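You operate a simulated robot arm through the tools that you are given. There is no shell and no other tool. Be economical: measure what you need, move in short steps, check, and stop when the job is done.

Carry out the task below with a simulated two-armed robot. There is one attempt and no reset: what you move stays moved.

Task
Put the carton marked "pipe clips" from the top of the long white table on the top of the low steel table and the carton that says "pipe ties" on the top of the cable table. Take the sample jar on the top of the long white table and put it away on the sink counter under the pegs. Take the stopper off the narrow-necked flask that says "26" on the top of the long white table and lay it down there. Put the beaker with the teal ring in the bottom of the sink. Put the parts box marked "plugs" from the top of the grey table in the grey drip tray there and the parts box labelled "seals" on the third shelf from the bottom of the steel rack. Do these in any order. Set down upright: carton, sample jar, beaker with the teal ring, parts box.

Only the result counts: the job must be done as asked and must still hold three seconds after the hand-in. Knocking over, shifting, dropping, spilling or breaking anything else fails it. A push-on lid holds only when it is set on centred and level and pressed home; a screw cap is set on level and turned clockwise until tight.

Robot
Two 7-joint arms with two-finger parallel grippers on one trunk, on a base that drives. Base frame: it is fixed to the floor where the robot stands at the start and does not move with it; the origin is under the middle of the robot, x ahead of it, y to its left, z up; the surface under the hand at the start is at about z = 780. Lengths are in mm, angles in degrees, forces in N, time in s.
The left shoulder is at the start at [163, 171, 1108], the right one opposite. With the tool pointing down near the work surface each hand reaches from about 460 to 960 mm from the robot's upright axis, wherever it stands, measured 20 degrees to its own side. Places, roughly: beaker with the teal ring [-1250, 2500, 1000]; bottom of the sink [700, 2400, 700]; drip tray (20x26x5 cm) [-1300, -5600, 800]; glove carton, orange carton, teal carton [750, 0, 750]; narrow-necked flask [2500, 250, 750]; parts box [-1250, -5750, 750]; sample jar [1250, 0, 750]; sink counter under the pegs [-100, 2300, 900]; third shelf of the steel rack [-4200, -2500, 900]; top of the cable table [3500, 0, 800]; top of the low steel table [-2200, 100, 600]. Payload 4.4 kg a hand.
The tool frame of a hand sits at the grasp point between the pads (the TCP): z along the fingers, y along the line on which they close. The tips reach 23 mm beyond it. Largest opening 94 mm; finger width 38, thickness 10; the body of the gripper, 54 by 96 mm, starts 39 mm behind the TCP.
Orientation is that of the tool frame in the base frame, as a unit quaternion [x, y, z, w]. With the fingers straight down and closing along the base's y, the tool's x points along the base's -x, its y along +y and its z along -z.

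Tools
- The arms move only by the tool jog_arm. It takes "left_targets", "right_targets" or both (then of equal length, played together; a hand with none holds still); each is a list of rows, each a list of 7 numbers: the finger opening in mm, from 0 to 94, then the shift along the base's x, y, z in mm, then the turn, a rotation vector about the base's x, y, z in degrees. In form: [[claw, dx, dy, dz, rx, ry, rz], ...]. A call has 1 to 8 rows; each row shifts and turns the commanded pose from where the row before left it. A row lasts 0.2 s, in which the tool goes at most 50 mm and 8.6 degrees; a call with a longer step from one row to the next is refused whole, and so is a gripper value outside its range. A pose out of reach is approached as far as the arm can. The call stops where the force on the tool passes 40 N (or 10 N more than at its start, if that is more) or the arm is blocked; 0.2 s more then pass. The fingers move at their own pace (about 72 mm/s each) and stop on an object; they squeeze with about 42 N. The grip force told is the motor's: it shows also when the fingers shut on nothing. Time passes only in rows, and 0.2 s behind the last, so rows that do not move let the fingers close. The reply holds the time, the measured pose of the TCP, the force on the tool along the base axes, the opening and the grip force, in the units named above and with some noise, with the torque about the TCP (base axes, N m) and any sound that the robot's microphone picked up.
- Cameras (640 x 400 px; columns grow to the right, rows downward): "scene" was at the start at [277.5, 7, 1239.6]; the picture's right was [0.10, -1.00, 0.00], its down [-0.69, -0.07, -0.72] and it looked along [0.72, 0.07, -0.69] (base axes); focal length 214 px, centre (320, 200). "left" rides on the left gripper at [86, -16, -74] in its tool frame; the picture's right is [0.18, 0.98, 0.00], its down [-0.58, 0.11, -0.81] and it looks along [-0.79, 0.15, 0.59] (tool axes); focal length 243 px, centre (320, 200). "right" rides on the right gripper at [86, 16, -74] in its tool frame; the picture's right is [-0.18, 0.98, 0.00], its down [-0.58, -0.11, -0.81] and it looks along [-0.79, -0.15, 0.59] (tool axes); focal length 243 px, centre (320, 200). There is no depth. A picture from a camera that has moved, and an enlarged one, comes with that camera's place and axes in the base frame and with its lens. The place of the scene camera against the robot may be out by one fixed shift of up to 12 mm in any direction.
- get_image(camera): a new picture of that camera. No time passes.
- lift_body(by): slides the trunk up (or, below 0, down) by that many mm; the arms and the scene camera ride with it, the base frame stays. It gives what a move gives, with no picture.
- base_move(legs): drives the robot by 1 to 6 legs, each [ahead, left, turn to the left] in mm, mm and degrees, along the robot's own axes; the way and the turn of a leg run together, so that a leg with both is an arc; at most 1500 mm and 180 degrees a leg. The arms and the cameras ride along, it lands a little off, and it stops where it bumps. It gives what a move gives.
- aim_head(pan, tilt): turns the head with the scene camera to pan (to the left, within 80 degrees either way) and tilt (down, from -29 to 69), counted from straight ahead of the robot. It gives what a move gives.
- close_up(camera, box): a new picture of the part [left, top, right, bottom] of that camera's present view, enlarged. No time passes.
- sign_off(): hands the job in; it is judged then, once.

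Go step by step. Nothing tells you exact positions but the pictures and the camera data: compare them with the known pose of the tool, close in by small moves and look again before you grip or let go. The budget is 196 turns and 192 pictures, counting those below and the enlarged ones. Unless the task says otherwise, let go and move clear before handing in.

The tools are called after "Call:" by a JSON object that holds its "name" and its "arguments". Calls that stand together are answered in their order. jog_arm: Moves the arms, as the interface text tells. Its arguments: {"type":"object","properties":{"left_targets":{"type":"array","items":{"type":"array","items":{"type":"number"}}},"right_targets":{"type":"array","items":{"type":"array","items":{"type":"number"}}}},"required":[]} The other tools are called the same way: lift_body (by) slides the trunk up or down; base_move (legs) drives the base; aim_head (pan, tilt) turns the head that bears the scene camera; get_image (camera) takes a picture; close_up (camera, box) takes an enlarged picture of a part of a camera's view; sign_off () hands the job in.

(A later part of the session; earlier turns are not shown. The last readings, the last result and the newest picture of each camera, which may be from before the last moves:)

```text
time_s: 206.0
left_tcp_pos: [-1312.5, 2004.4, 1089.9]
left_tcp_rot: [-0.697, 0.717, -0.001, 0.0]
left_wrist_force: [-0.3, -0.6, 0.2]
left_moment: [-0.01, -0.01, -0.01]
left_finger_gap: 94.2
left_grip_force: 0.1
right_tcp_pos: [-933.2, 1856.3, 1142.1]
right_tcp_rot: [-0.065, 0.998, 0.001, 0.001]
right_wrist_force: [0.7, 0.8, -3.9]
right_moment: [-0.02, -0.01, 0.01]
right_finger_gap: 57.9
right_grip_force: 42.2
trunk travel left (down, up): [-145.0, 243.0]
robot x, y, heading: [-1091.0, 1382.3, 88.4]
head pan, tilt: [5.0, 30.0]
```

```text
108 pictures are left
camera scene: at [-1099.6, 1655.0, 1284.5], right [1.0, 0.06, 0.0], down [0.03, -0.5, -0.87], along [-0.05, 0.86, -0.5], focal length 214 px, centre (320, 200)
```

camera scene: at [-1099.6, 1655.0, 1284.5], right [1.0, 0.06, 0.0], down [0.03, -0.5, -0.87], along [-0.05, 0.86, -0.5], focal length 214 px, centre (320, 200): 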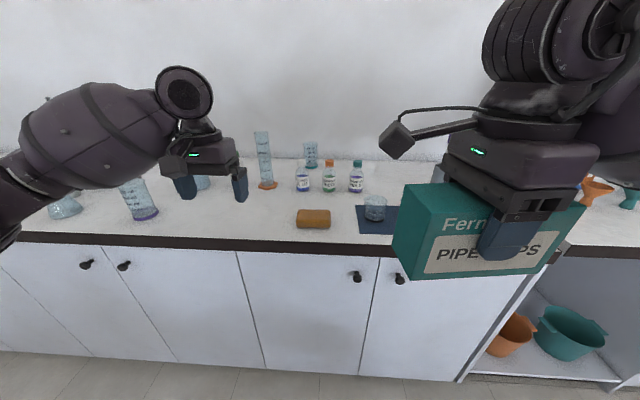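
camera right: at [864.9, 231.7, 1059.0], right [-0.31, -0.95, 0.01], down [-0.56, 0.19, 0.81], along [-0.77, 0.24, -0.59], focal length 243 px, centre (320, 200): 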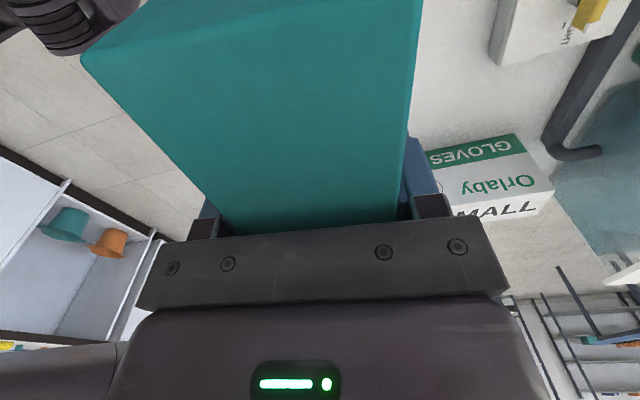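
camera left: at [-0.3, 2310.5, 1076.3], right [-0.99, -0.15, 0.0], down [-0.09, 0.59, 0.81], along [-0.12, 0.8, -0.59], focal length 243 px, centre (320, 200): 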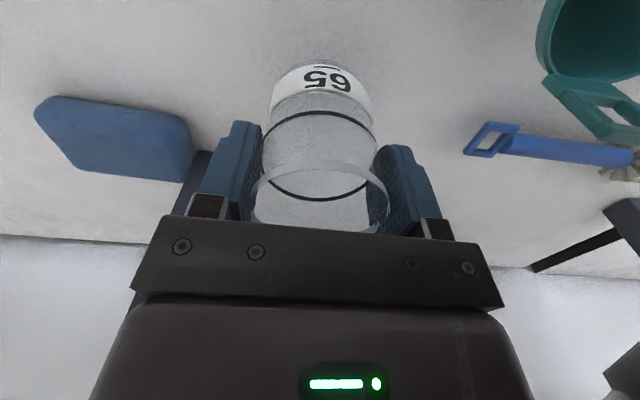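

Call:
{"name": "close_up", "arguments": {"camera": "scene", "box": [240, 110, 420, 240]}}

Call:
{"name": "close_up", "arguments": {"camera": "scene", "box": [20, 130, 260, 240]}}

```text
3.08 times, centred on (330, 175) of scene
camera zoom: at [-1099.6, 1655.0, 1284.5], right [1.0, 0.06, 0.0], down [0.03, -0.5, -0.87], along [-0.05, 0.86, -0.5], focal length 660 px, centre (289, 277)
```

zoom: 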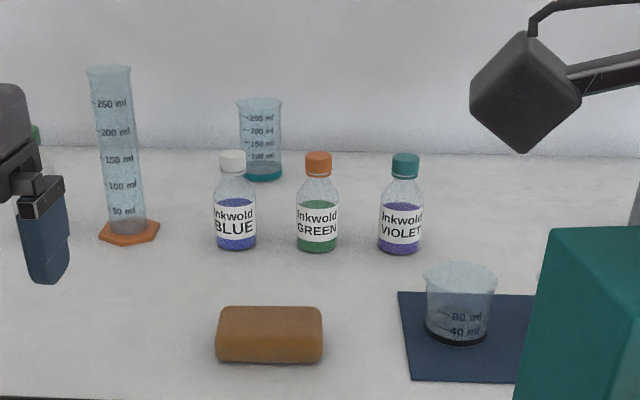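

```text
2.67 times, centred on (140, 185) of scene
camera zoom: at [-1099.6, 1655.0, 1284.5], right [1.0, 0.06, 0.0], down [0.03, -0.5, -0.87], along [-0.05, 0.86, -0.5], focal length 572 px, centre (800, 240)
```

zoom: 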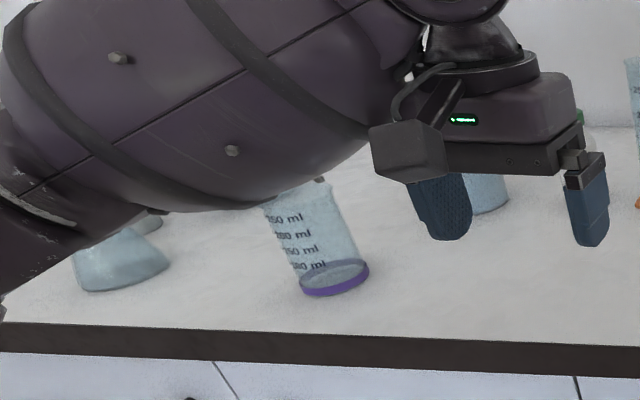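

The teal-ringed beaker stands behind the ink bottles at about (-1197,2600), rim z≈1030. I'll raise the trunk 100, drive closer and bring the left hand above it, high over the bottles.

Call:
{"name": "lift_body", "arguments": {"by": 100}}

Call:
{"name": "base_move", "arguments": {"legs": [[325, -40, 0]]}}

Call:
{"name": "jog_arm", "arguments": {"left_targets": [[94, 9, 45, 0, 0, 0, 0], [94, 9, 45, 0, 0, 0, 0], [94, 9, 45, 0, 0, 0, 0], [94, 9, 45, 0, 0, 0, 0], [94, 9, 40, 0, 0, 0, 0]]}}

Call:
{"name": "get_image", "arguments": {"camera": "left"}}

Call:
{"name": "get_image", "arguments": {"camera": "scene"}}

```text
time_s: 207.4
left_tcp_pos: [-1312.4, 2006.1, 1188.6]
left_tcp_rot: [-0.697, 0.717, -0.002, 0.0]
left_wrist_force: [-0.4, 0.7, -0.7]
left_moment: [0.0, -0.01, -0.01]
left_finger_gap: 93.8
left_grip_force: 0.0
right_tcp_pos: [-933.9, 1856.4, 1239.1]
right_tcp_rot: [-0.065, 0.998, -0.001, 0.001]
right_wrist_force: [-0.1, -0.4, -3.9]
right_moment: [-0.04, -0.02, 0.03]
right_finger_gap: 57.8
right_grip_force: 41.7
trunk travel left (down, up): [-245.0, 143.0]
robot x, y, heading: [-1089.7, 1380.6, 88.7]
head pan, tilt: [5.0, 30.0]
```

```text
time_s: 209.6
left_tcp_pos: [-1262.8, 2330.4, 1191.5]
left_tcp_rot: [-0.698, 0.716, -0.001, 0.001]
left_wrist_force: [0.2, 0.7, 0.1]
left_moment: [0.02, 0.0, 0.04]
left_finger_gap: 94.0
left_grip_force: 0.0
right_tcp_pos: [-886.1, 2181.9, 1242.4]
right_tcp_rot: [-0.065, 0.998, 0.001, 0.001]
right_wrist_force: [-0.5, -0.3, -3.7]
right_moment: [0.0, -0.01, 0.01]
right_finger_gap: 58.0
right_grip_force: 42.2
trunk travel left (down, up): [-245.0, 143.0]
robot x, y, heading: [-1045.5, 1707.7, 88.5]
head pan, tilt: [5.0, 30.0]
```

```text
time_s: 210.8
left_tcp_pos: [-1223.1, 2530.8, 1191.7]
left_tcp_rot: [-0.696, 0.718, 0.002, 0.002]
left_wrist_force: [-0.7, -0.9, -0.6]
left_moment: [-0.02, -0.04, 0.0]
left_finger_gap: 94.0
left_grip_force: 0.0
left hand out of reach, approached as far as the arm can: row 5
right_tcp_pos: [-885.2, 2181.1, 1242.3]
right_tcp_rot: [-0.065, 0.998, 0.002, 0.002]
right_wrist_force: [-0.9, -0.8, -4.1]
right_moment: [-0.02, -0.04, 0.01]
right_finger_gap: 57.8
right_grip_force: 42.4
trunk travel left (down, up): [-245.0, 143.0]
robot x, y, heading: [-1040.8, 1707.8, 88.6]
head pan, tilt: [5.0, 30.0]
```

```text
105 pictures are left
camera left: at [-1208.5, 2441.8, 1266.3], right [-0.99, -0.15, 0.0], down [-0.09, 0.58, 0.81], along [-0.12, 0.8, -0.59], focal length 243 px, centre (320, 200)
```

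left: 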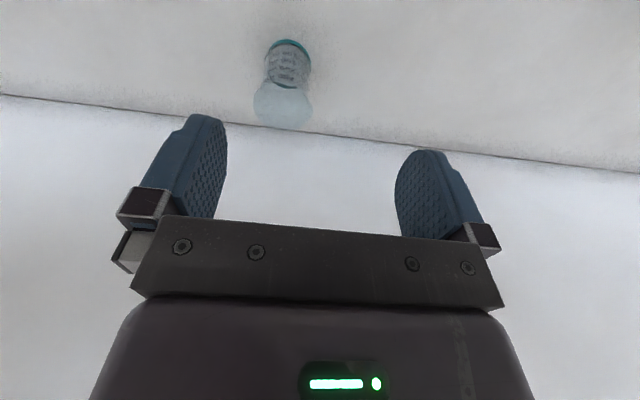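

```text
104 pictures are left
camera scene: at [-1053.3, 1889.3, 1396.1], right [1.0, 0.06, 0.0], down [0.03, -0.5, -0.87], along [-0.05, 0.86, -0.5], focal length 214 px, centre (320, 200)
```

scene: 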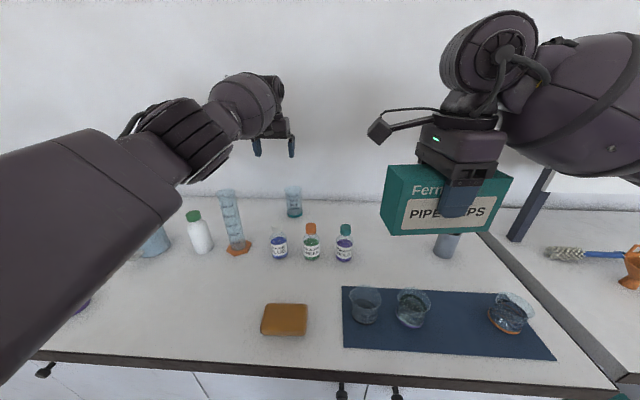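

Beaker centre ≈(-1190,2594), rim z≈1029. The reach is marginal, so I'll raise the trunk and move 40 mm closer.

Call:
{"name": "lift_body", "arguments": {"by": 120}}

Call:
{"name": "base_move", "arguments": {"legs": [[45, 0, 0]]}}

Call:
{"name": "jog_arm", "arguments": {"left_targets": [[94, 10, 10, -45, 0, 0, 0], [94, 10, 10, -45, 0, 0, 0], [94, 10, 0, -45, 0, 0, 0], [94, 3, 0, -30, 0, 0, 0]]}}

Call:
{"name": "get_image", "arguments": {"camera": "left"}}

```text
time_s: 212.2
left_tcp_pos: [-1226.3, 2504.5, 1395.0]
left_tcp_rot: [-0.697, 0.715, 0.038, 0.04]
left_wrist_force: [0.1, 0.4, -0.1]
left_moment: [0.02, 0.04, 0.02]
left_finger_gap: 93.8
left_grip_force: 0.1
right_tcp_pos: [-884.9, 2181.2, 1361.4]
right_tcp_rot: [-0.066, 0.998, 0.001, 0.001]
right_wrist_force: [0.9, -0.9, -3.1]
right_moment: [0.01, -0.03, -0.02]
right_finger_gap: 57.9
right_grip_force: 42.3
trunk travel left (down, up): [-365.0, 23.0]
robot x, y, heading: [-1042.4, 1707.5, 88.5]
head pan, tilt: [5.0, 30.0]
```

```text
time_s: 213.2
left_tcp_pos: [-1222.8, 2547.4, 1394.9]
left_tcp_rot: [-0.697, 0.715, 0.039, 0.039]
left_wrist_force: [0.0, 0.6, 0.6]
left_moment: [-0.04, -0.02, 0.0]
left_finger_gap: 94.1
left_grip_force: 0.1
right_tcp_pos: [-884.4, 2226.4, 1361.0]
right_tcp_rot: [-0.065, 0.998, 0.002, 0.001]
right_wrist_force: [1.0, 0.6, -3.2]
right_moment: [-0.03, 0.0, -0.02]
right_finger_gap: 58.0
right_grip_force: 42.0
trunk travel left (down, up): [-365.0, 23.0]
robot x, y, heading: [-1039.3, 1752.8, 88.7]
head pan, tilt: [5.0, 30.0]
```

```text
time_s: 214.2
left_tcp_pos: [-1192.8, 2565.9, 1228.6]
left_tcp_rot: [-0.697, 0.715, 0.039, 0.039]
left_wrist_force: [0.0, 1.2, 0.3]
left_moment: [-0.02, 0.06, -0.01]
left_finger_gap: 94.0
left_grip_force: 0.0
left hand out of reach, approached as far as the arm can: row 2
right_tcp_pos: [-884.5, 2227.2, 1361.6]
right_tcp_rot: [-0.065, 0.998, 0.001, 0.001]
right_wrist_force: [-0.2, 0.8, -3.2]
right_moment: [0.02, 0.01, 0.04]
right_finger_gap: 57.7
right_grip_force: 42.0
trunk travel left (down, up): [-365.0, 23.0]
robot x, y, heading: [-1038.7, 1750.3, 88.6]
head pan, tilt: [5.0, 30.0]
```

```text
103 pictures are left
camera left: at [-1178.0, 2469.3, 1293.7], right [-0.99, -0.16, -0.02], down [-0.1, 0.49, 0.86], along [-0.13, 0.86, -0.5], focal length 243 px, centre (320, 200)
```

left: 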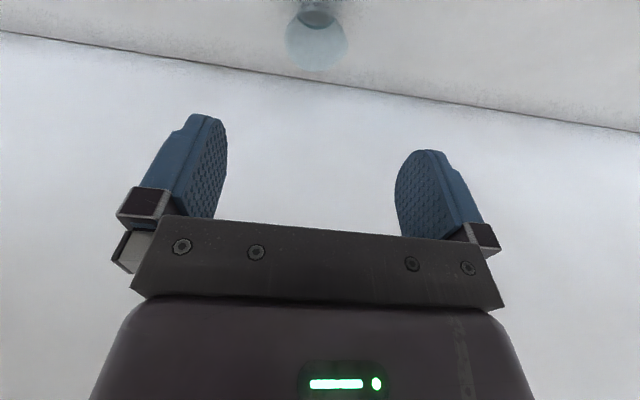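

Call:
{"name": "jog_arm", "arguments": {"left_targets": [[94, 1, 5, -30, -6.3, 0, 0], [94, 1, 15, -35, 0, 0, 0], [94, 0, 14, -35, 0, 0, 0]]}}

Call:
{"name": "get_image", "arguments": {"camera": "left"}}

Call:
{"name": "get_image", "arguments": {"camera": "scene"}}

```text
time_s: 214.9
left_tcp_pos: [-1200.5, 2545.6, 1142.6]
left_tcp_rot: [-0.698, 0.716, -0.001, 0.001]
left_wrist_force: [0.2, 0.0, -0.5]
left_moment: [-0.01, -0.02, -0.01]
left_finger_gap: 94.0
left_grip_force: 0.0
left hand out of reach, approached as far as the arm can: row 1, 2, 3
right_tcp_pos: [-883.8, 2227.4, 1361.3]
right_tcp_rot: [-0.065, 0.998, 0.001, 0.002]
right_wrist_force: [0.7, -0.2, -2.6]
right_moment: [-0.02, 0.01, 0.02]
right_finger_gap: 57.7
right_grip_force: 42.3
trunk travel left (down, up): [-365.0, 23.0]
robot x, y, heading: [-1043.0, 1752.3, 88.5]
head pan, tilt: [5.0, 30.0]
```

```text
102 pictures are left
camera left: at [-1185.7, 2457.9, 1216.5], right [-0.99, -0.16, 0.0], down [-0.1, 0.58, 0.81], along [-0.13, 0.8, -0.59], focal length 243 px, centre (320, 200)
```

left: 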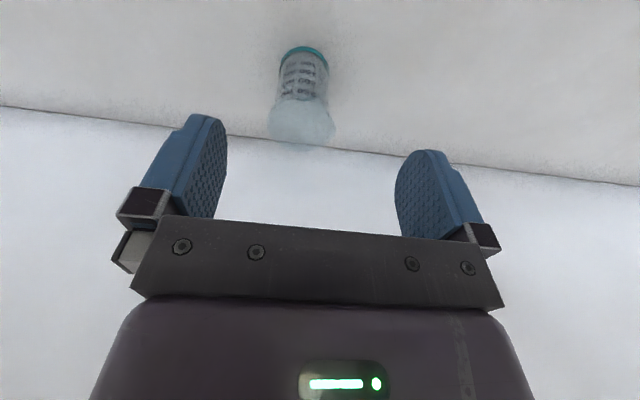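

```text
101 pictures are left
camera scene: at [-1053.7, 1898.8, 1520.1], right [1.0, 0.06, 0.0], down [0.03, -0.5, -0.87], along [-0.05, 0.86, -0.5], focal length 214 px, centre (320, 200)
```

scene: 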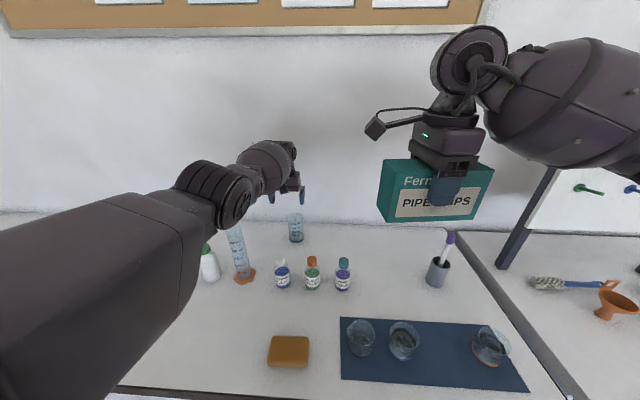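

Raising the trunk pulls the shoulders back, so I'll tilt the tool forward 30° instead to gain reach, keeping the elbow high above the cylinder.

Call:
{"name": "jog_arm", "arguments": {"left_targets": [[94, 0, 0, 0, 7.5, 0, 0], [94, 0, 0, 0, 7.5, 0, 0], [94, 0, 0, 0, 7.5, 0, 0], [94, 0, 0, 0, 7.5, 0, 0], [94, 0, 0, -15, 0, 0, 0]]}}

Call:
{"name": "get_image", "arguments": {"camera": "left"}}

```text
time_s: 216.2
left_tcp_pos: [-1190.2, 2619.9, 1117.7]
left_tcp_rot: [-0.674, 0.692, 0.185, 0.183]
left_wrist_force: [0.7, 0.0, 0.3]
left_moment: [-0.02, -0.02, -0.02]
left_finger_gap: 94.0
left_grip_force: 0.1
left hand out of reach, approached as far as the arm can: row 1, 2, 3, 4
right_tcp_pos: [-883.7, 2226.3, 1361.9]
right_tcp_rot: [-0.066, 0.998, 0.001, 0.001]
right_wrist_force: [0.1, 0.0, -2.9]
right_moment: [0.0, 0.0, -0.01]
right_finger_gap: 57.8
right_grip_force: 42.4
trunk travel left (down, up): [-365.0, 23.0]
robot x, y, heading: [-1043.0, 1753.5, 88.4]
head pan, tilt: [5.0, 30.0]
```

```text
100 pictures are left
camera left: at [-1176.5, 2505.9, 1139.1], right [-0.99, -0.14, -0.08], down [-0.1, 0.1, 0.99], along [-0.13, 0.99, -0.11], focal length 243 px, centre (320, 200)
```

left: 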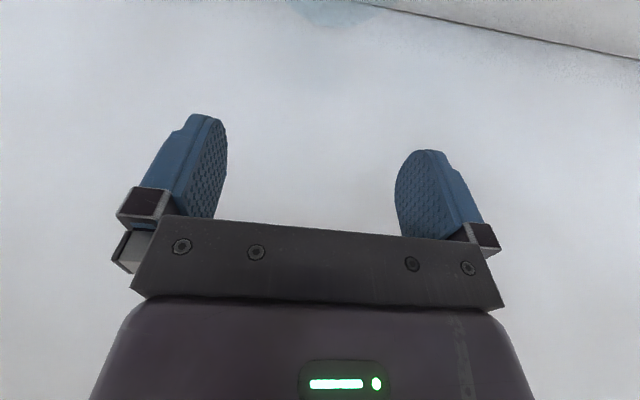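

Call:
{"name": "jog_arm", "arguments": {"left_targets": [[94, 0, -22, -20, 0, 0, 0], [94, 0, 0, -40, 0, 0, 0]]}}

Call:
{"name": "get_image", "arguments": {"camera": "left"}}

Call:
{"name": "close_up", "arguments": {"camera": "scene", "box": [180, 140, 400, 300]}}

```text
time_s: 216.8
left_tcp_pos: [-1190.7, 2604.1, 1057.7]
left_tcp_rot: [-0.674, 0.691, 0.184, 0.183]
left_wrist_force: [-0.1, -0.1, 0.9]
left_moment: [-0.05, -0.01, 0.0]
left_finger_gap: 94.2
left_grip_force: 0.1
left hand out of reach, approached as far as the arm can: row 1, 2
right_tcp_pos: [-884.5, 2225.7, 1361.7]
right_tcp_rot: [-0.066, 0.998, 0.001, 0.002]
right_wrist_force: [0.1, -0.5, -4.5]
right_moment: [-0.03, -0.03, 0.0]
right_finger_gap: 58.2
right_grip_force: 41.9
trunk travel left (down, up): [-365.0, 23.0]
robot x, y, heading: [-1041.8, 1749.6, 88.4]
head pan, tilt: [5.0, 30.0]
```

```text
99 pictures are left
camera left: at [-1176.1, 2490.1, 1078.4], right [-0.99, -0.14, -0.08], down [-0.1, 0.1, 0.99], along [-0.13, 0.99, -0.11], focal length 243 px, centre (320, 200)
```

left: 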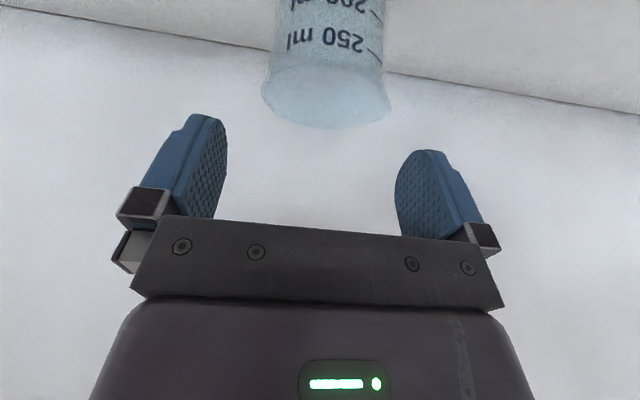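

```text
2.50 times, centred on (290, 220) of scene
camera zoom: at [-1054.6, 1898.5, 1520.1], right [1.0, 0.06, 0.0], down [0.03, -0.5, -0.87], along [-0.05, 0.86, -0.5], focal length 536 px, centre (395, 150)
```

zoom: 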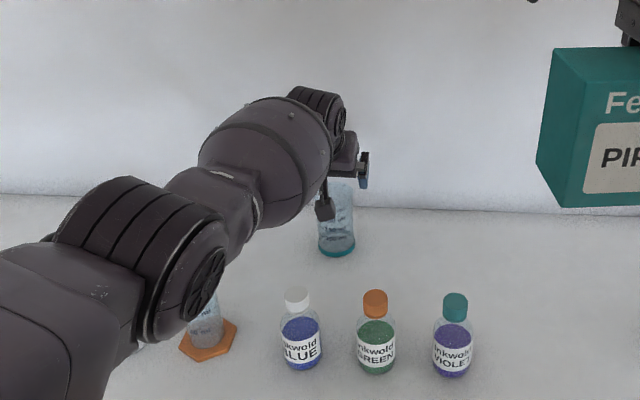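

The elbow is close above the graduated cylinder. More forward tilt would keep the elbow further back; I'll rise slightly and tilt 20° more.

Call:
{"name": "jog_arm", "arguments": {"left_targets": [[94, 0, 0, 20, 0, 0, 0], [94, 0, 0, 20, 7, 0, 0], [94, 0, -5, 0, 7, 0, 0], [94, 0, -5, 0, 7, 0, 0]]}}

Call:
{"name": "get_image", "arguments": {"camera": "scene"}}

```text
time_s: 217.8
left_tcp_pos: [-1189.1, 2593.4, 1098.0]
left_tcp_rot: [-0.63, 0.646, 0.309, 0.302]
left_wrist_force: [-0.8, 0.2, 0.1]
left_moment: [-0.02, -0.01, -0.02]
left_finger_gap: 94.2
left_grip_force: 0.0
right_tcp_pos: [-884.4, 2226.8, 1361.9]
right_tcp_rot: [-0.065, 0.998, 0.001, 0.001]
right_wrist_force: [0.5, 0.3, -3.2]
right_moment: [0.0, 0.0, 0.05]
right_finger_gap: 57.8
right_grip_force: 42.2
trunk travel left (down, up): [-365.0, 23.0]
robot x, y, heading: [-1039.0, 1753.5, 88.5]
head pan, tilt: [5.0, 30.0]
```

```text
97 pictures are left
camera scene: at [-1053.3, 1897.6, 1520.3], right [1.0, 0.06, 0.0], down [0.03, -0.5, -0.87], along [-0.05, 0.86, -0.5], focal length 214 px, centre (320, 200)
```

scene: 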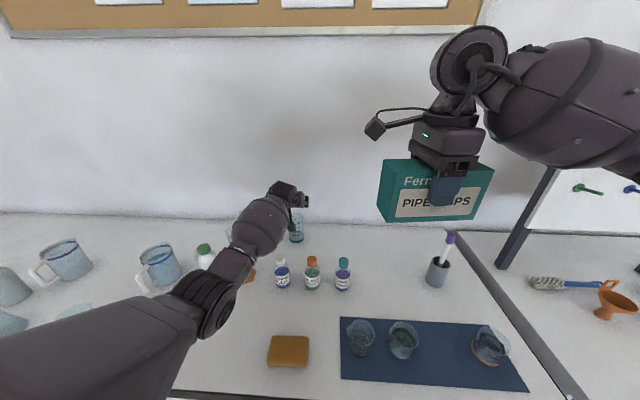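

Call:
{"name": "jog_arm", "arguments": {"left_targets": [[94, 0, 3, 0, -5, 0, 0], [94, -1, 3, 0, -5, 0, 0], [94, 0, 0, -30, 0, 0, 0], [94, 0, 0, -25, 0, 0, 0]]}}

Call:
{"name": "get_image", "arguments": {"camera": "scene"}}

Call:
{"name": "get_image", "arguments": {"camera": "left"}}

```text
time_s: 218.8
left_tcp_pos: [-1190.6, 2598.0, 1041.6]
left_tcp_rot: [-0.653, 0.672, 0.25, 0.246]
left_wrist_force: [-0.2, -0.3, 0.0]
left_moment: [0.03, 0.04, 0.0]
left_finger_gap: 94.2
left_grip_force: 0.0
right_tcp_pos: [-884.0, 2225.8, 1361.5]
right_tcp_rot: [-0.066, 0.998, 0.0, 0.001]
right_wrist_force: [-0.2, -0.5, -2.6]
right_moment: [0.01, -0.01, -0.01]
right_finger_gap: 57.6
right_grip_force: 42.1
trunk travel left (down, up): [-365.0, 23.0]
robot x, y, heading: [-1041.7, 1753.6, 88.4]
head pan, tilt: [5.0, 30.0]
```

```text
96 pictures are left
camera scene: at [-1052.8, 1898.2, 1520.2], right [1.0, 0.06, 0.0], down [0.03, -0.5, -0.87], along [-0.05, 0.86, -0.5], focal length 214 px, centre (320, 200)
```

scene: 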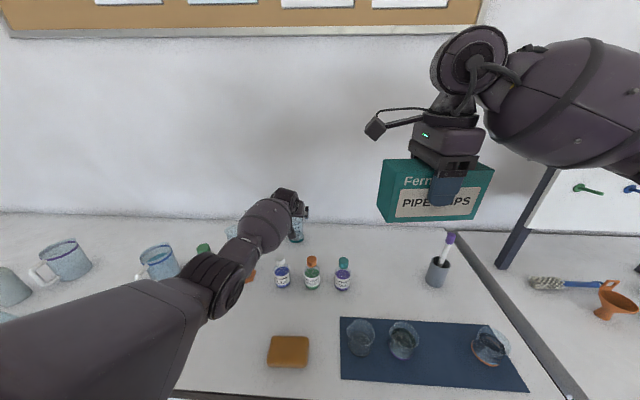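

```text
95 pictures are left
camera left: at [-1177.3, 2482.6, 1041.4], right [-0.99, -0.12, -0.11], down [-0.1, -0.09, 0.99], along [-0.13, 0.99, 0.08], focal length 243 px, centre (320, 200)
```

left: 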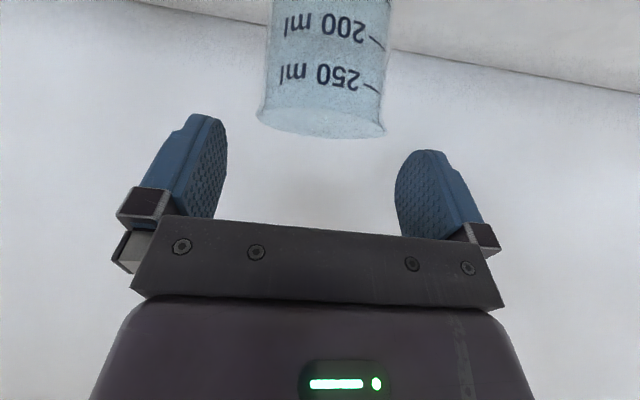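

Beaker centred between the fingers; its rim is at z≈1015. Descend 42 mm and check.

Call:
{"name": "jog_arm", "arguments": {"left_targets": [[94, 0, 1, -20, 0, 0, 0], [94, 0, 1, -22, 0, 0, 0]]}}

Call:
{"name": "get_image", "arguments": {"camera": "left"}}

Call:
{"name": "close_up", "arguments": {"camera": "scene", "box": [160, 160, 380, 320]}}

```text
time_s: 219.3
left_tcp_pos: [-1190.5, 2599.0, 1000.9]
left_tcp_rot: [-0.653, 0.671, 0.25, 0.247]
left_wrist_force: [0.3, -0.2, 0.1]
left_moment: [-0.03, 0.02, -0.05]
left_finger_gap: 93.6
left_grip_force: 0.0
right_tcp_pos: [-884.8, 2225.5, 1362.6]
right_tcp_rot: [-0.066, 0.998, 0.001, 0.001]
right_wrist_force: [-0.1, 0.6, -3.6]
right_moment: [-0.01, -0.01, -0.01]
right_finger_gap: 57.8
right_grip_force: 41.4
trunk travel left (down, up): [-365.0, 23.0]
robot x, y, heading: [-1039.6, 1751.1, 88.2]
head pan, tilt: [5.0, 30.0]
```

```text
94 pictures are left
camera left: at [-1176.7, 2484.9, 1000.0], right [-0.99, -0.12, -0.11], down [-0.1, -0.09, 0.99], along [-0.13, 0.99, 0.08], focal length 243 px, centre (320, 200)
```

left: 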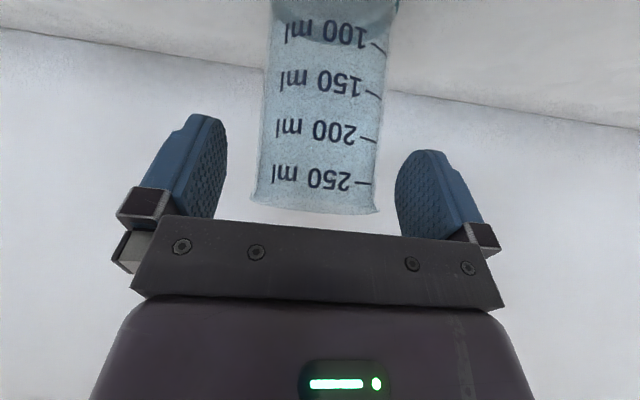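

```text
2.50 times, centred on (270, 240) of scene
camera zoom: at [-1052.9, 1898.2, 1520.2], right [1.0, 0.06, 0.0], down [0.03, -0.5, -0.87], along [-0.05, 0.86, -0.5], focal length 536 px, centre (445, 100)
```

zoom: 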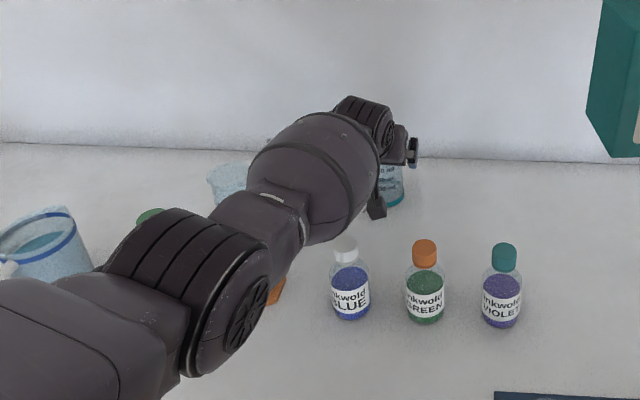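

Everything is still upright. Close on the beaker and lift straight up.

Call:
{"name": "jog_arm", "arguments": {"left_targets": [[40, 0, 0, 0, 0, 0, 0], [40, 0, 0, 0, 0, 0, 0], [40, 0, 0, 0, 0, 0, 0], [40, 0, 0, 8, 0, 0, 0], [40, 0, 0, 25, 0, 0, 0], [40, 0, 0, 40, 0, 0, 0]]}}

Call:
{"name": "get_image", "arguments": {"camera": "left"}}

```text
time_s: 220.8
left_tcp_pos: [-1192.0, 2599.6, 1074.3]
left_tcp_rot: [-0.654, 0.671, 0.25, 0.245]
left_wrist_force: [0.2, -0.6, 0.3]
left_moment: [0.01, -0.01, 0.03]
left_finger_gap: 67.4
left_grip_force: 41.7
right_tcp_pos: [-884.0, 2224.9, 1361.1]
right_tcp_rot: [-0.066, 0.998, 0.0, 0.001]
right_wrist_force: [0.3, 0.8, -3.8]
right_moment: [-0.02, 0.0, 0.01]
right_finger_gap: 57.7
right_grip_force: 42.0
trunk travel left (down, up): [-365.0, 23.0]
robot x, y, heading: [-1041.4, 1753.0, 88.4]
head pan, tilt: [5.0, 30.0]
```

```text
92 pictures are left
camera left: at [-1177.3, 2484.3, 1073.4], right [-0.99, -0.12, -0.11], down [-0.1, -0.09, 0.99], along [-0.13, 0.99, 0.07], focal length 243 px, centre (320, 200)
```

left: 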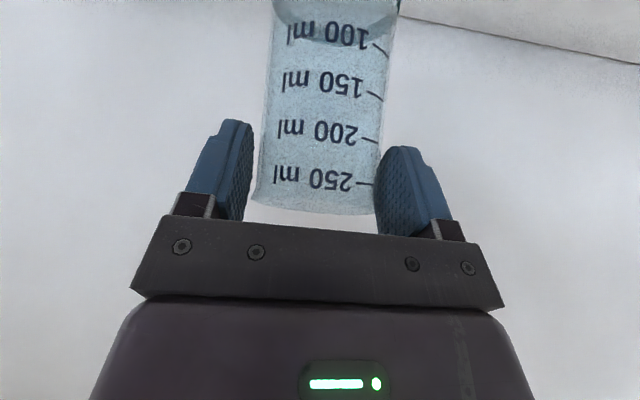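

Beaker is held. Raise it above the bottles, then back the base away.

Call:
{"name": "jog_arm", "arguments": {"left_targets": [[40, 0, -5, 40, 0, 0, 0], [40, 0, -10, 45, 0, 0, 0], [40, 0, -10, 10, 0, 0, 0]]}}

Call:
{"name": "get_image", "arguments": {"camera": "scene"}}

```text
time_s: 221.6
left_tcp_pos: [-1190.8, 2575.4, 1168.8]
left_tcp_rot: [-0.654, 0.67, 0.25, 0.245]
left_wrist_force: [-0.4, -0.8, 0.7]
left_moment: [-0.01, 0.01, 0.02]
left_finger_gap: 67.6
left_grip_force: 41.7
right_tcp_pos: [-884.3, 2226.3, 1361.4]
right_tcp_rot: [-0.065, 0.998, 0.001, 0.001]
right_wrist_force: [-0.4, 0.3, -3.2]
right_moment: [0.0, -0.02, -0.01]
right_finger_gap: 57.8
right_grip_force: 41.9
trunk travel left (down, up): [-365.0, 23.0]
robot x, y, heading: [-1045.3, 1753.8, 88.3]
head pan, tilt: [5.0, 30.0]
```

```text
91 pictures are left
camera scene: at [-1053.2, 1897.9, 1520.2], right [1.0, 0.06, 0.0], down [0.03, -0.5, -0.87], along [-0.05, 0.86, -0.5], focal length 214 px, centre (320, 200)
```

scene: 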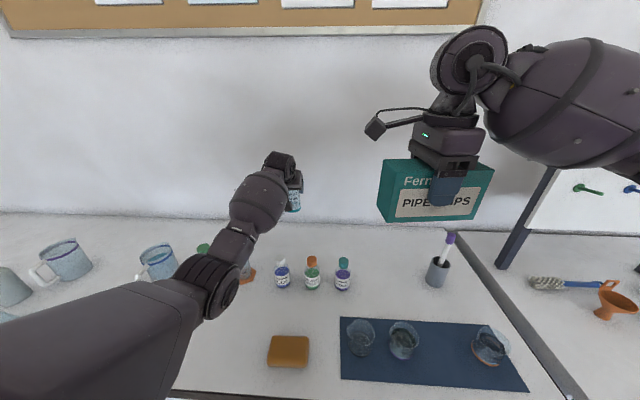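

Call:
{"name": "base_move", "arguments": {"legs": [[-600, 0, 0], [0, -1000, 0], [0, -850, 0]]}}

Call:
{"name": "lift_body", "arguments": {"by": -100}}

Call:
{"name": "aim_head", "arguments": {"pan": 10, "tilt": 35}}

Call:
{"name": "get_image", "arguments": {"camera": "scene"}}

```text
time_s: 241.1
left_tcp_pos: [635.4, 1933.0, 1168.0]
left_tcp_rot: [-0.657, 0.668, 0.251, 0.244]
left_wrist_force: [-0.2, 0.0, -0.5]
left_moment: [-0.01, 0.01, 0.0]
left_finger_gap: 67.4
left_grip_force: 41.8
right_tcp_pos: [945.1, 1585.7, 1361.0]
right_tcp_rot: [-0.07, 0.998, 0.001, 0.001]
right_wrist_force: [-0.1, 0.7, -3.6]
right_moment: [0.04, 0.0, -0.01]
right_finger_gap: 57.8
right_grip_force: 41.7
trunk travel left (down, up): [-365.0, 23.0]
robot x, y, heading: [793.3, 1112.7, 88.9]
head pan, tilt: [5.0, 30.0]
```

```text
time_s: 242.4
left_tcp_pos: [635.0, 1932.7, 1070.1]
left_tcp_rot: [-0.656, 0.668, 0.251, 0.246]
left_wrist_force: [-1.1, 0.0, -0.5]
left_moment: [-0.04, 0.0, 0.01]
left_finger_gap: 67.7
left_grip_force: 42.0
right_tcp_pos: [945.3, 1585.4, 1262.8]
right_tcp_rot: [-0.07, 0.998, 0.001, 0.002]
right_wrist_force: [-0.4, 0.1, -4.7]
right_moment: [0.02, -0.02, -0.02]
right_finger_gap: 57.8
right_grip_force: 42.3
trunk travel left (down, up): [-265.0, 123.0]
robot x, y, heading: [794.2, 1109.2, 88.9]
head pan, tilt: [5.0, 30.0]
```

```text
time_s: 243.1
left_tcp_pos: [636.4, 1935.3, 1067.2]
left_tcp_rot: [-0.656, 0.668, 0.25, 0.244]
left_wrist_force: [0.2, -0.2, -0.7]
left_moment: [0.0, 0.0, -0.02]
left_finger_gap: 67.5
left_grip_force: 42.3
right_tcp_pos: [945.5, 1587.4, 1261.1]
right_tcp_rot: [-0.069, 0.998, 0.0, 0.0]
right_wrist_force: [-0.6, 0.2, -3.6]
right_moment: [-0.01, 0.03, 0.0]
right_finger_gap: 57.7
right_grip_force: 41.7
trunk travel left (down, up): [-265.0, 123.0]
robot x, y, heading: [791.7, 1109.7, 89.0]
head pan, tilt: [10.0, 35.0]
```

```text
90 pictures are left
camera scene: at [772.6, 1279.2, 1409.2], right [0.99, 0.16, 0.0], down [0.09, -0.57, -0.82], along [-0.13, 0.81, -0.57], focal length 214 px, centre (320, 200)
```

scene: 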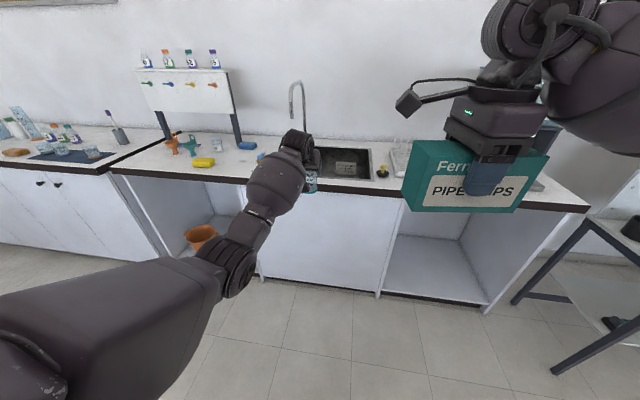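

The beaker is held tilted-tool, which won't fit the sink. I'll set it briefly on the free counter spot near (130,2230), regrasp it with a vertical tool, then put it in the sink.

Call:
{"name": "base_move", "arguments": {"legs": [[0, 490, 0], [290, 0, 0]]}}

Call:
{"name": "aim_head", "arguments": {"pan": 10, "tilt": 40}}

Call:
{"name": "get_image", "arguments": {"camera": "scene"}}

```text
time_s: 249.4
left_tcp_pos: [156.6, 2232.7, 1068.5]
left_tcp_rot: [-0.657, 0.668, 0.251, 0.243]
left_wrist_force: [-0.4, 0.6, -1.1]
left_moment: [-0.01, -0.04, 0.0]
left_finger_gap: 67.1
left_grip_force: 41.8
right_tcp_pos: [466.6, 1885.9, 1262.3]
right_tcp_rot: [-0.069, 0.998, 0.0, 0.001]
right_wrist_force: [-0.3, 0.2, -3.8]
right_moment: [-0.05, 0.01, -0.02]
right_finger_gap: 57.7
right_grip_force: 42.5
trunk travel left (down, up): [-265.0, 123.0]
robot x, y, heading: [312.9, 1410.3, 88.9]
head pan, tilt: [10.0, 35.0]
```

```text
time_s: 250.1
left_tcp_pos: [156.6, 2233.4, 1067.7]
left_tcp_rot: [-0.656, 0.668, 0.252, 0.244]
left_wrist_force: [-0.5, -0.9, -0.4]
left_moment: [-0.01, 0.0, 0.01]
left_finger_gap: 67.4
left_grip_force: 41.8
right_tcp_pos: [466.5, 1884.2, 1261.7]
right_tcp_rot: [-0.069, 0.998, 0.0, 0.001]
right_wrist_force: [-0.4, -0.2, -3.6]
right_moment: [-0.01, -0.03, 0.02]
right_finger_gap: 57.8
right_grip_force: 41.7
trunk travel left (down, up): [-265.0, 123.0]
robot x, y, heading: [313.2, 1410.3, 89.0]
head pan, tilt: [10.0, 40.0]
```

```text
89 pictures are left
camera scene: at [293.1, 1574.5, 1401.7], right [0.99, 0.15, 0.0], down [0.1, -0.64, -0.77], along [-0.12, 0.76, -0.64], focal length 214 px, centre (320, 200)
```

scene: 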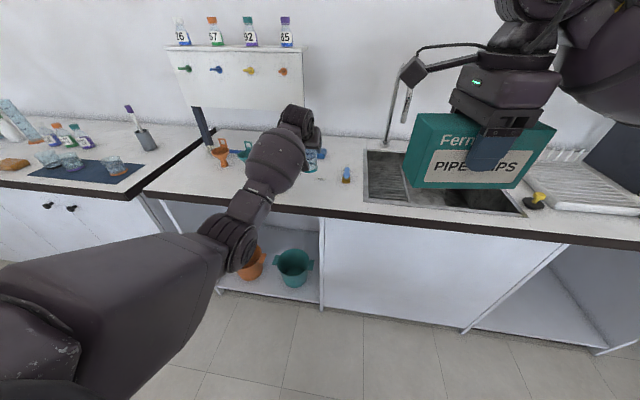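

Call:
{"name": "jog_arm", "arguments": {"left_targets": [[40, -10, 0, -30, 0, 0, 0], [40, -10, 0, -20, 0, 0, 0], [40, 0, 0, -8, 0, 0, 0], [40, 0, 0, -3, 0, 0, 0], [40, 0, 0, -3, 0, 0, 0], [40, 0, 0, -3, 0, 0, 0], [40, 0, 0, -3, 0, 0, 0]]}}

Call:
{"name": "get_image", "arguments": {"camera": "left"}}

```text
time_s: 251.7
left_tcp_pos: [136.1, 2232.3, 1000.6]
left_tcp_rot: [-0.655, 0.668, 0.252, 0.246]
left_wrist_force: [-0.9, 0.1, 7.9]
left_moment: [0.04, -0.12, -0.03]
left_finger_gap: 67.3
left_grip_force: 41.9
right_tcp_pos: [465.9, 1884.7, 1260.9]
right_tcp_rot: [-0.069, 0.998, 0.002, 0.001]
right_wrist_force: [-0.3, -0.5, -3.7]
right_moment: [0.0, -0.02, 0.0]
right_finger_gap: 57.8
right_grip_force: 42.3
trunk travel left (down, up): [-265.0, 123.0]
robot x, y, heading: [313.8, 1408.1, 88.8]
head pan, tilt: [10.0, 40.0]
```

```text
88 pictures are left
camera left: at [151.4, 2116.9, 999.9], right [-0.99, -0.12, -0.11], down [-0.1, -0.09, 0.99], along [-0.13, 0.99, 0.08], focal length 243 px, centre (320, 200)
```

left: 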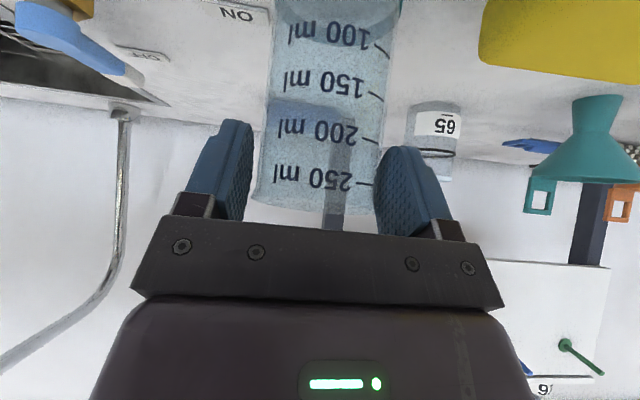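

Touching down. Release and withdraw backward-up, then make the tool vertical.

Call:
{"name": "jog_arm", "arguments": {"left_targets": [[67, 0, 0, 0, 0, 0, 0], [94, 0, 0, 0, 0, 0, 0], [94, 0, 0, 0, 0, 0, 0], [94, 0, -10, 12, 0, 0, 0], [94, 0, -30, 34, 0, 0, 0], [94, 0, -32, 37, 0, 0, 0], [94, 0, -20, 37, -7, 0, 0], [94, 0, 0, 30, -7, 0, 0]]}}

Call:
{"name": "base_move", "arguments": {"legs": [[120, 0, 0]]}}

Call:
{"name": "jog_arm", "arguments": {"left_targets": [[94, 0, 0, 0, -7, 0, 0], [94, 0, 0, 0, -7, 0, 0], [94, 0, 0, 0, -7, 0, 0], [94, 0, 0, 0, -6, 0, 0]]}}

Call:
{"name": "get_image", "arguments": {"camera": "left"}}

Call:
{"name": "get_image", "arguments": {"camera": "scene"}}

```text
time_s: 253.5
left_tcp_pos: [137.2, 2140.0, 1146.4]
left_tcp_rot: [-0.681, 0.695, 0.167, 0.162]
left_wrist_force: [-0.6, 0.1, -0.3]
left_moment: [0.04, -0.02, -0.03]
left_finger_gap: 94.2
left_grip_force: 0.1
right_tcp_pos: [467.6, 1884.8, 1263.1]
right_tcp_rot: [-0.07, 0.998, 0.001, 0.001]
right_wrist_force: [0.3, -0.1, -3.4]
right_moment: [-0.01, 0.04, 0.01]
right_finger_gap: 57.9
right_grip_force: 41.9
trunk travel left (down, up): [-265.0, 123.0]
robot x, y, heading: [314.1, 1411.6, 88.7]
head pan, tilt: [10.0, 40.0]
```

```text
time_s: 254.7
left_tcp_pos: [141.0, 2261.7, 1146.7]
left_tcp_rot: [-0.681, 0.695, 0.166, 0.163]
left_wrist_force: [0.1, 0.2, -0.9]
left_moment: [0.01, -0.03, -0.04]
left_finger_gap: 93.9
left_grip_force: 0.1
right_tcp_pos: [469.1, 2005.9, 1260.8]
right_tcp_rot: [-0.069, 0.998, 0.001, 0.001]
right_wrist_force: [0.5, 0.0, -3.6]
right_moment: [-0.04, -0.04, -0.01]
right_finger_gap: 57.8
right_grip_force: 42.3
trunk travel left (down, up): [-265.0, 123.0]
robot x, y, heading: [315.4, 1530.0, 88.8]
head pan, tilt: [10.0, 40.0]
```

```text
time_s: 255.7
left_tcp_pos: [139.1, 2260.2, 1146.9]
left_tcp_rot: [-0.701, 0.713, 0.0, -0.001]
left_wrist_force: [-0.3, 0.3, -0.7]
left_moment: [0.0, -0.05, 0.01]
left_finger_gap: 94.0
left_grip_force: 0.0
right_tcp_pos: [467.2, 2004.1, 1262.2]
right_tcp_rot: [-0.069, 0.998, 0.0, 0.001]
right_wrist_force: [-0.9, -0.3, -2.7]
right_moment: [0.03, 0.02, 0.01]
right_finger_gap: 57.7
right_grip_force: 42.7
trunk travel left (down, up): [-265.0, 123.0]
robot x, y, heading: [314.7, 1531.4, 88.9]
head pan, tilt: [10.0, 40.0]
```

```text
87 pictures are left
camera left: at [154.7, 2172.2, 1221.9], right [-0.99, -0.17, 0.0], down [-0.1, 0.59, 0.81], along [-0.13, 0.79, -0.59], focal length 243 px, centre (320, 200)
```

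left: 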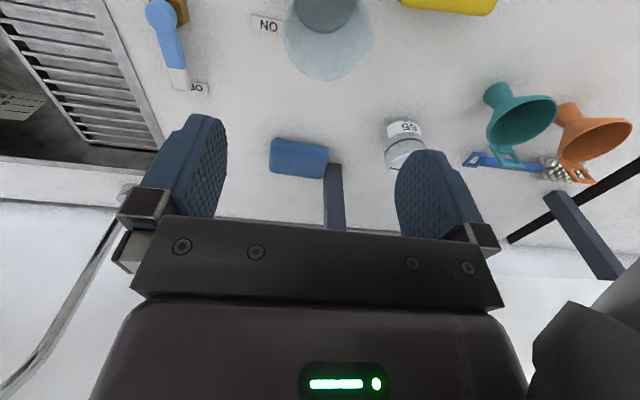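

```text
86 pictures are left
camera scene: at [295.4, 1694.2, 1401.7], right [0.99, 0.15, 0.0], down [0.1, -0.64, -0.77], along [-0.12, 0.76, -0.64], focal length 214 px, centre (320, 200)
```

scene: 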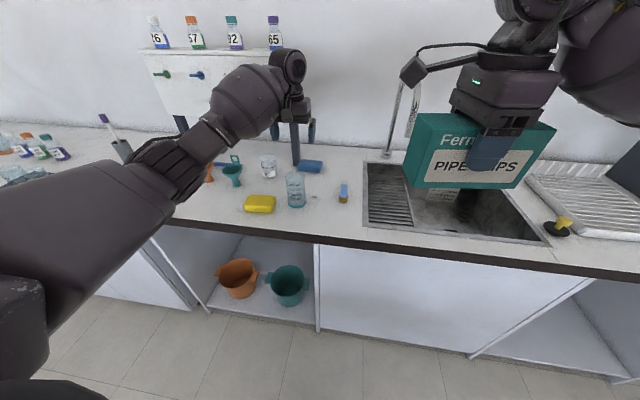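

Call:
{"name": "jog_arm", "arguments": {"left_targets": [[94, -1, -20, -40, 0, 0, 0], [94, -1, -2, -45, 0, 0, 0]]}}

Call:
{"name": "get_image", "arguments": {"camera": "left"}}

```text
time_s: 256.3
left_tcp_pos: [137.8, 2237.2, 1061.8]
left_tcp_rot: [-0.7, 0.714, 0.001, 0.0]
left_wrist_force: [-0.7, -0.7, 0.2]
left_moment: [-0.02, 0.01, -0.01]
left_finger_gap: 94.5
left_grip_force: 0.0
right_tcp_pos: [469.2, 2005.2, 1261.7]
right_tcp_rot: [-0.069, 0.998, 0.001, 0.001]
right_wrist_force: [0.0, 0.1, -4.1]
right_moment: [0.02, -0.04, -0.02]
right_finger_gap: 57.7
right_grip_force: 41.8
trunk travel left (down, up): [-265.0, 123.0]
robot x, y, heading: [315.5, 1530.8, 89.1]
head pan, tilt: [10.0, 40.0]
```

```text
85 pictures are left
camera left: at [153.0, 2149.7, 1136.6], right [-0.99, -0.16, 0.0], down [-0.1, 0.58, 0.81], along [-0.13, 0.8, -0.59], focal length 243 px, centre (320, 200)
```

left: 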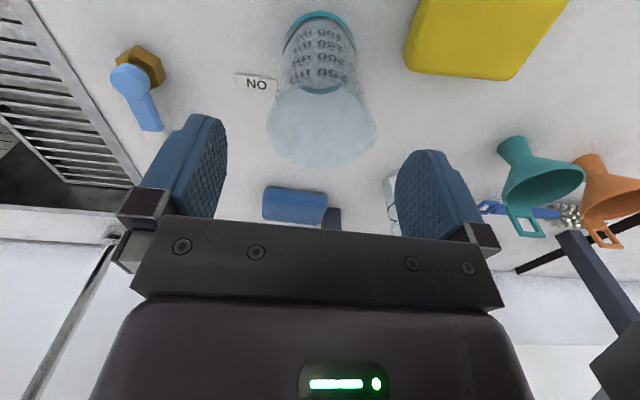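

Call:
{"name": "jog_arm", "arguments": {"left_targets": [[94, 0, 3, -35, 0, 0, 0], [94, 0, 0, -37, 0, 0, 0], [45, 0, 0, 0, 0, 0, 0], [45, 0, 0, 0, 0, 0, 0], [45, 0, 0, 0, 0, 0, 0], [45, 0, 0, 8, 0, 0, 0], [45, 0, 0, 30, 0, 0, 0], [45, 0, 0, 45, 0, 0, 0]]}}

Call:
{"name": "get_image", "arguments": {"camera": "left"}}

```text
time_s: 258.1
left_tcp_pos: [137.8, 2239.6, 1075.1]
left_tcp_rot: [-0.7, 0.714, 0.001, -0.001]
left_wrist_force: [1.3, -0.4, -0.5]
left_moment: [0.02, 0.0, 0.01]
left_finger_gap: 67.9
left_grip_force: 42.2
right_tcp_pos: [468.5, 2004.9, 1261.5]
right_tcp_rot: [-0.07, 0.998, 0.002, 0.0]
right_wrist_force: [0.1, 0.0, -4.4]
right_moment: [0.02, 0.01, -0.01]
right_finger_gap: 57.9
right_grip_force: 42.1
trunk travel left (down, up): [-265.0, 123.0]
robot x, y, heading: [319.2, 1528.5, 88.6]
head pan, tilt: [10.0, 40.0]
```

```text
84 pictures are left
camera left: at [152.6, 2151.9, 1149.2], right [-0.99, -0.16, 0.0], down [-0.1, 0.58, 0.81], along [-0.13, 0.8, -0.59], focal length 243 px, centre (320, 200)
```

left: 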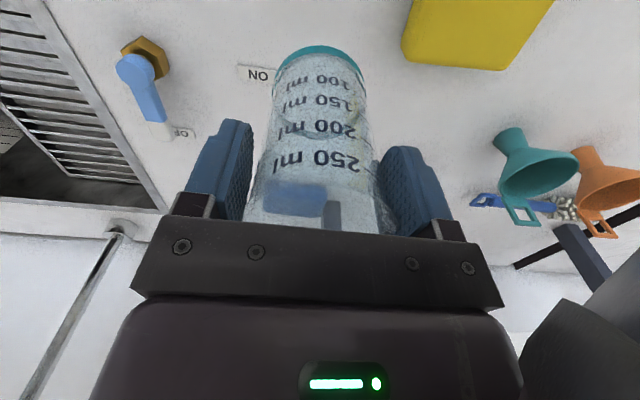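

The beaker is held upright with a vertical tool. I'll back off, lower the trunk, raise the right hand, and go to the sink.

Call:
{"name": "jog_arm", "arguments": {"left_targets": [[45, 0, 0, 40, 0, 0, 0], [45, 0, -40, 20, 0, 0, 0], [45, 0, -40, 0, 0, 0, 0]], "right_targets": [[50, 0, 0, 40, 0, 0, 0], [50, 0, 0, 40, 0, 0, 0], [50, 0, -20, 20, 0, 0, 0]]}}

Call:
{"name": "base_move", "arguments": {"legs": [[-200, 0, 0], [0, -570, 0], [330, 0, 0]]}}

Call:
{"name": "aim_head", "arguments": {"pan": 15, "tilt": 50}}

Call:
{"name": "get_image", "arguments": {"camera": "scene"}}

```text
time_s: 258.9
left_tcp_pos: [138.5, 2158.3, 1133.4]
left_tcp_rot: [-0.7, 0.714, 0.0, 0.0]
left_wrist_force: [0.3, -0.1, 0.2]
left_moment: [0.01, 0.02, -0.01]
left_finger_gap: 67.6
left_grip_force: 42.1
right_tcp_pos: [468.4, 1982.0, 1361.9]
right_tcp_rot: [-0.069, 0.998, 0.002, 0.002]
right_wrist_force: [-0.1, 0.3, -3.2]
right_moment: [0.04, 0.02, 0.0]
right_finger_gap: 57.7
right_grip_force: 42.0
trunk travel left (down, up): [-265.0, 123.0]
robot x, y, heading: [317.9, 1529.8, 88.9]
head pan, tilt: [10.0, 40.0]
```

```text
time_s: 267.4
left_tcp_pos: [711.5, 2278.7, 1133.8]
left_tcp_rot: [-0.7, 0.714, 0.001, -0.001]
left_wrist_force: [-0.3, -0.5, -0.4]
left_moment: [-0.02, -0.01, 0.04]
left_finger_gap: 67.9
left_grip_force: 41.9
right_tcp_pos: [1042.4, 2101.8, 1362.2]
right_tcp_rot: [-0.069, 0.998, 0.001, 0.001]
right_wrist_force: [0.2, 0.6, -4.0]
right_moment: [-0.02, 0.0, -0.03]
right_finger_gap: 57.6
right_grip_force: 41.9
trunk travel left (down, up): [-265.0, 123.0]
robot x, y, heading: [889.6, 1648.3, 88.5]
head pan, tilt: [10.0, 40.0]
```

```text
time_s: 268.1
left_tcp_pos: [710.9, 2277.6, 1134.1]
left_tcp_rot: [-0.699, 0.715, 0.001, -0.001]
left_wrist_force: [-0.4, 0.3, -0.4]
left_moment: [0.05, -0.03, -0.02]
left_finger_gap: 67.8
left_grip_force: 41.6
right_tcp_pos: [1041.0, 2101.3, 1361.8]
right_tcp_rot: [-0.069, 0.998, 0.002, 0.001]
right_wrist_force: [-0.6, -0.1, -3.9]
right_moment: [-0.02, 0.03, -0.01]
right_finger_gap: 57.8
right_grip_force: 41.8
trunk travel left (down, up): [-265.0, 123.0]
robot x, y, heading: [885.4, 1643.3, 88.9]
head pan, tilt: [15.0, 50.0]
```

```text
83 pictures are left
camera scene: at [862.8, 1801.8, 1387.6], right [0.97, 0.24, 0.0], down [0.18, -0.74, -0.64], along [-0.15, 0.62, -0.77], focal length 214 px, centre (320, 200)
```

scene: 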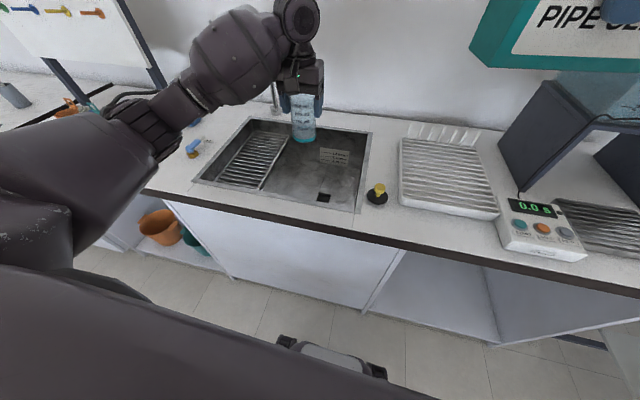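

Sink basin spans about x 585–870, y 2180–2570, with a drain near (738,2369). Target (700,2440). Move closer, then lower the trunk.

Call:
{"name": "base_move", "arguments": {"legs": [[60, 0, 0]]}}

Call:
{"name": "jog_arm", "arguments": {"left_targets": [[45, -5, 35, 0, 0, 0, 0], [45, -5, 35, 0, 0, 0, 0], [45, -5, 30, 0, 0, 0, 0]]}}

Call:
{"name": "lift_body", "arguments": {"by": -120}}

Call:
{"name": "get_image", "arguments": {"camera": "scene"}}

Call:
{"name": "get_image", "arguments": {"camera": "left"}}

```text
time_s: 269.1
left_tcp_pos: [713.3, 2337.5, 1133.6]
left_tcp_rot: [-0.7, 0.714, -0.001, -0.002]
left_wrist_force: [0.1, 0.5, -1.9]
left_moment: [-0.03, -0.01, -0.01]
left_finger_gap: 67.7
left_grip_force: 42.5
right_tcp_pos: [1043.1, 2161.4, 1361.4]
right_tcp_rot: [-0.069, 0.998, 0.0, 0.0]
right_wrist_force: [0.2, 0.2, -3.1]
right_moment: [-0.03, 0.0, -0.02]
right_finger_gap: 57.7
right_grip_force: 41.7
trunk travel left (down, up): [-265.0, 123.0]
robot x, y, heading: [891.1, 1705.1, 88.9]
head pan, tilt: [15.0, 50.0]
```

```text
time_s: 269.9
left_tcp_pos: [697.4, 2435.6, 1132.7]
left_tcp_rot: [-0.699, 0.715, 0.0, 0.0]
left_wrist_force: [-1.1, 0.3, -1.2]
left_moment: [-0.03, 0.03, -0.03]
left_finger_gap: 67.8
left_grip_force: 41.9
right_tcp_pos: [1042.4, 2160.4, 1361.1]
right_tcp_rot: [-0.069, 0.998, 0.001, 0.001]
right_wrist_force: [-0.4, -0.1, -3.8]
right_moment: [0.0, 0.01, 0.01]
right_finger_gap: 57.7
right_grip_force: 41.5
trunk travel left (down, up): [-265.0, 123.0]
robot x, y, heading: [888.9, 1706.0, 88.9]
head pan, tilt: [15.0, 50.0]
```

```text
time_s: 271.4
left_tcp_pos: [697.0, 2435.5, 1016.8]
left_tcp_rot: [-0.7, 0.714, 0.002, 0.0]
left_wrist_force: [0.3, 0.2, 0.0]
left_moment: [-0.03, 0.02, 0.02]
left_finger_gap: 67.7
left_grip_force: 42.4
right_tcp_pos: [1043.7, 2156.9, 1242.6]
right_tcp_rot: [-0.068, 0.998, 0.003, 0.001]
right_wrist_force: [0.3, -0.7, -4.0]
right_moment: [-0.01, 0.0, 0.01]
right_finger_gap: 57.7
right_grip_force: 41.7
trunk travel left (down, up): [-145.0, 243.0]
robot x, y, heading: [887.9, 1706.7, 88.9]
head pan, tilt: [15.0, 50.0]
```

```text
82 pictures are left
camera scene: at [866.3, 1960.9, 1255.8], right [0.97, 0.24, 0.0], down [0.18, -0.74, -0.64], along [-0.15, 0.62, -0.77], focal length 214 px, centre (320, 200)
```

scene: 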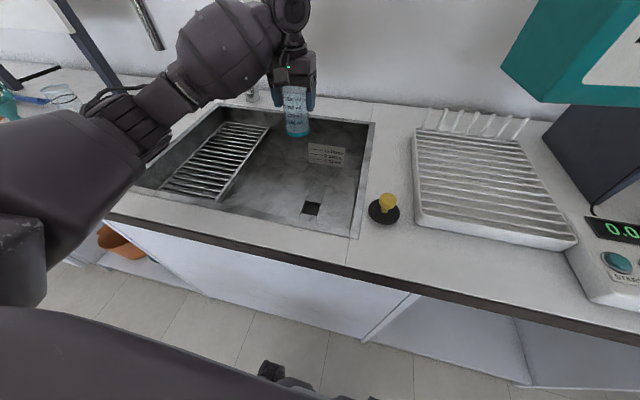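

```text
81 pictures are left
camera left: at [712.1, 2346.7, 1090.6], right [-0.99, -0.16, 0.0], down [-0.1, 0.58, 0.81], along [-0.13, 0.8, -0.59], focal length 243 px, centre (320, 200)
```

left: 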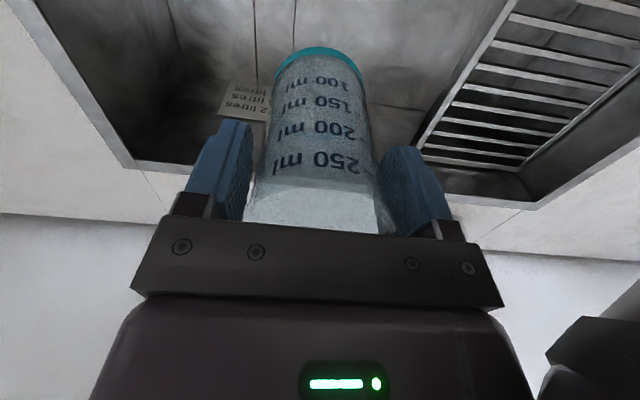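

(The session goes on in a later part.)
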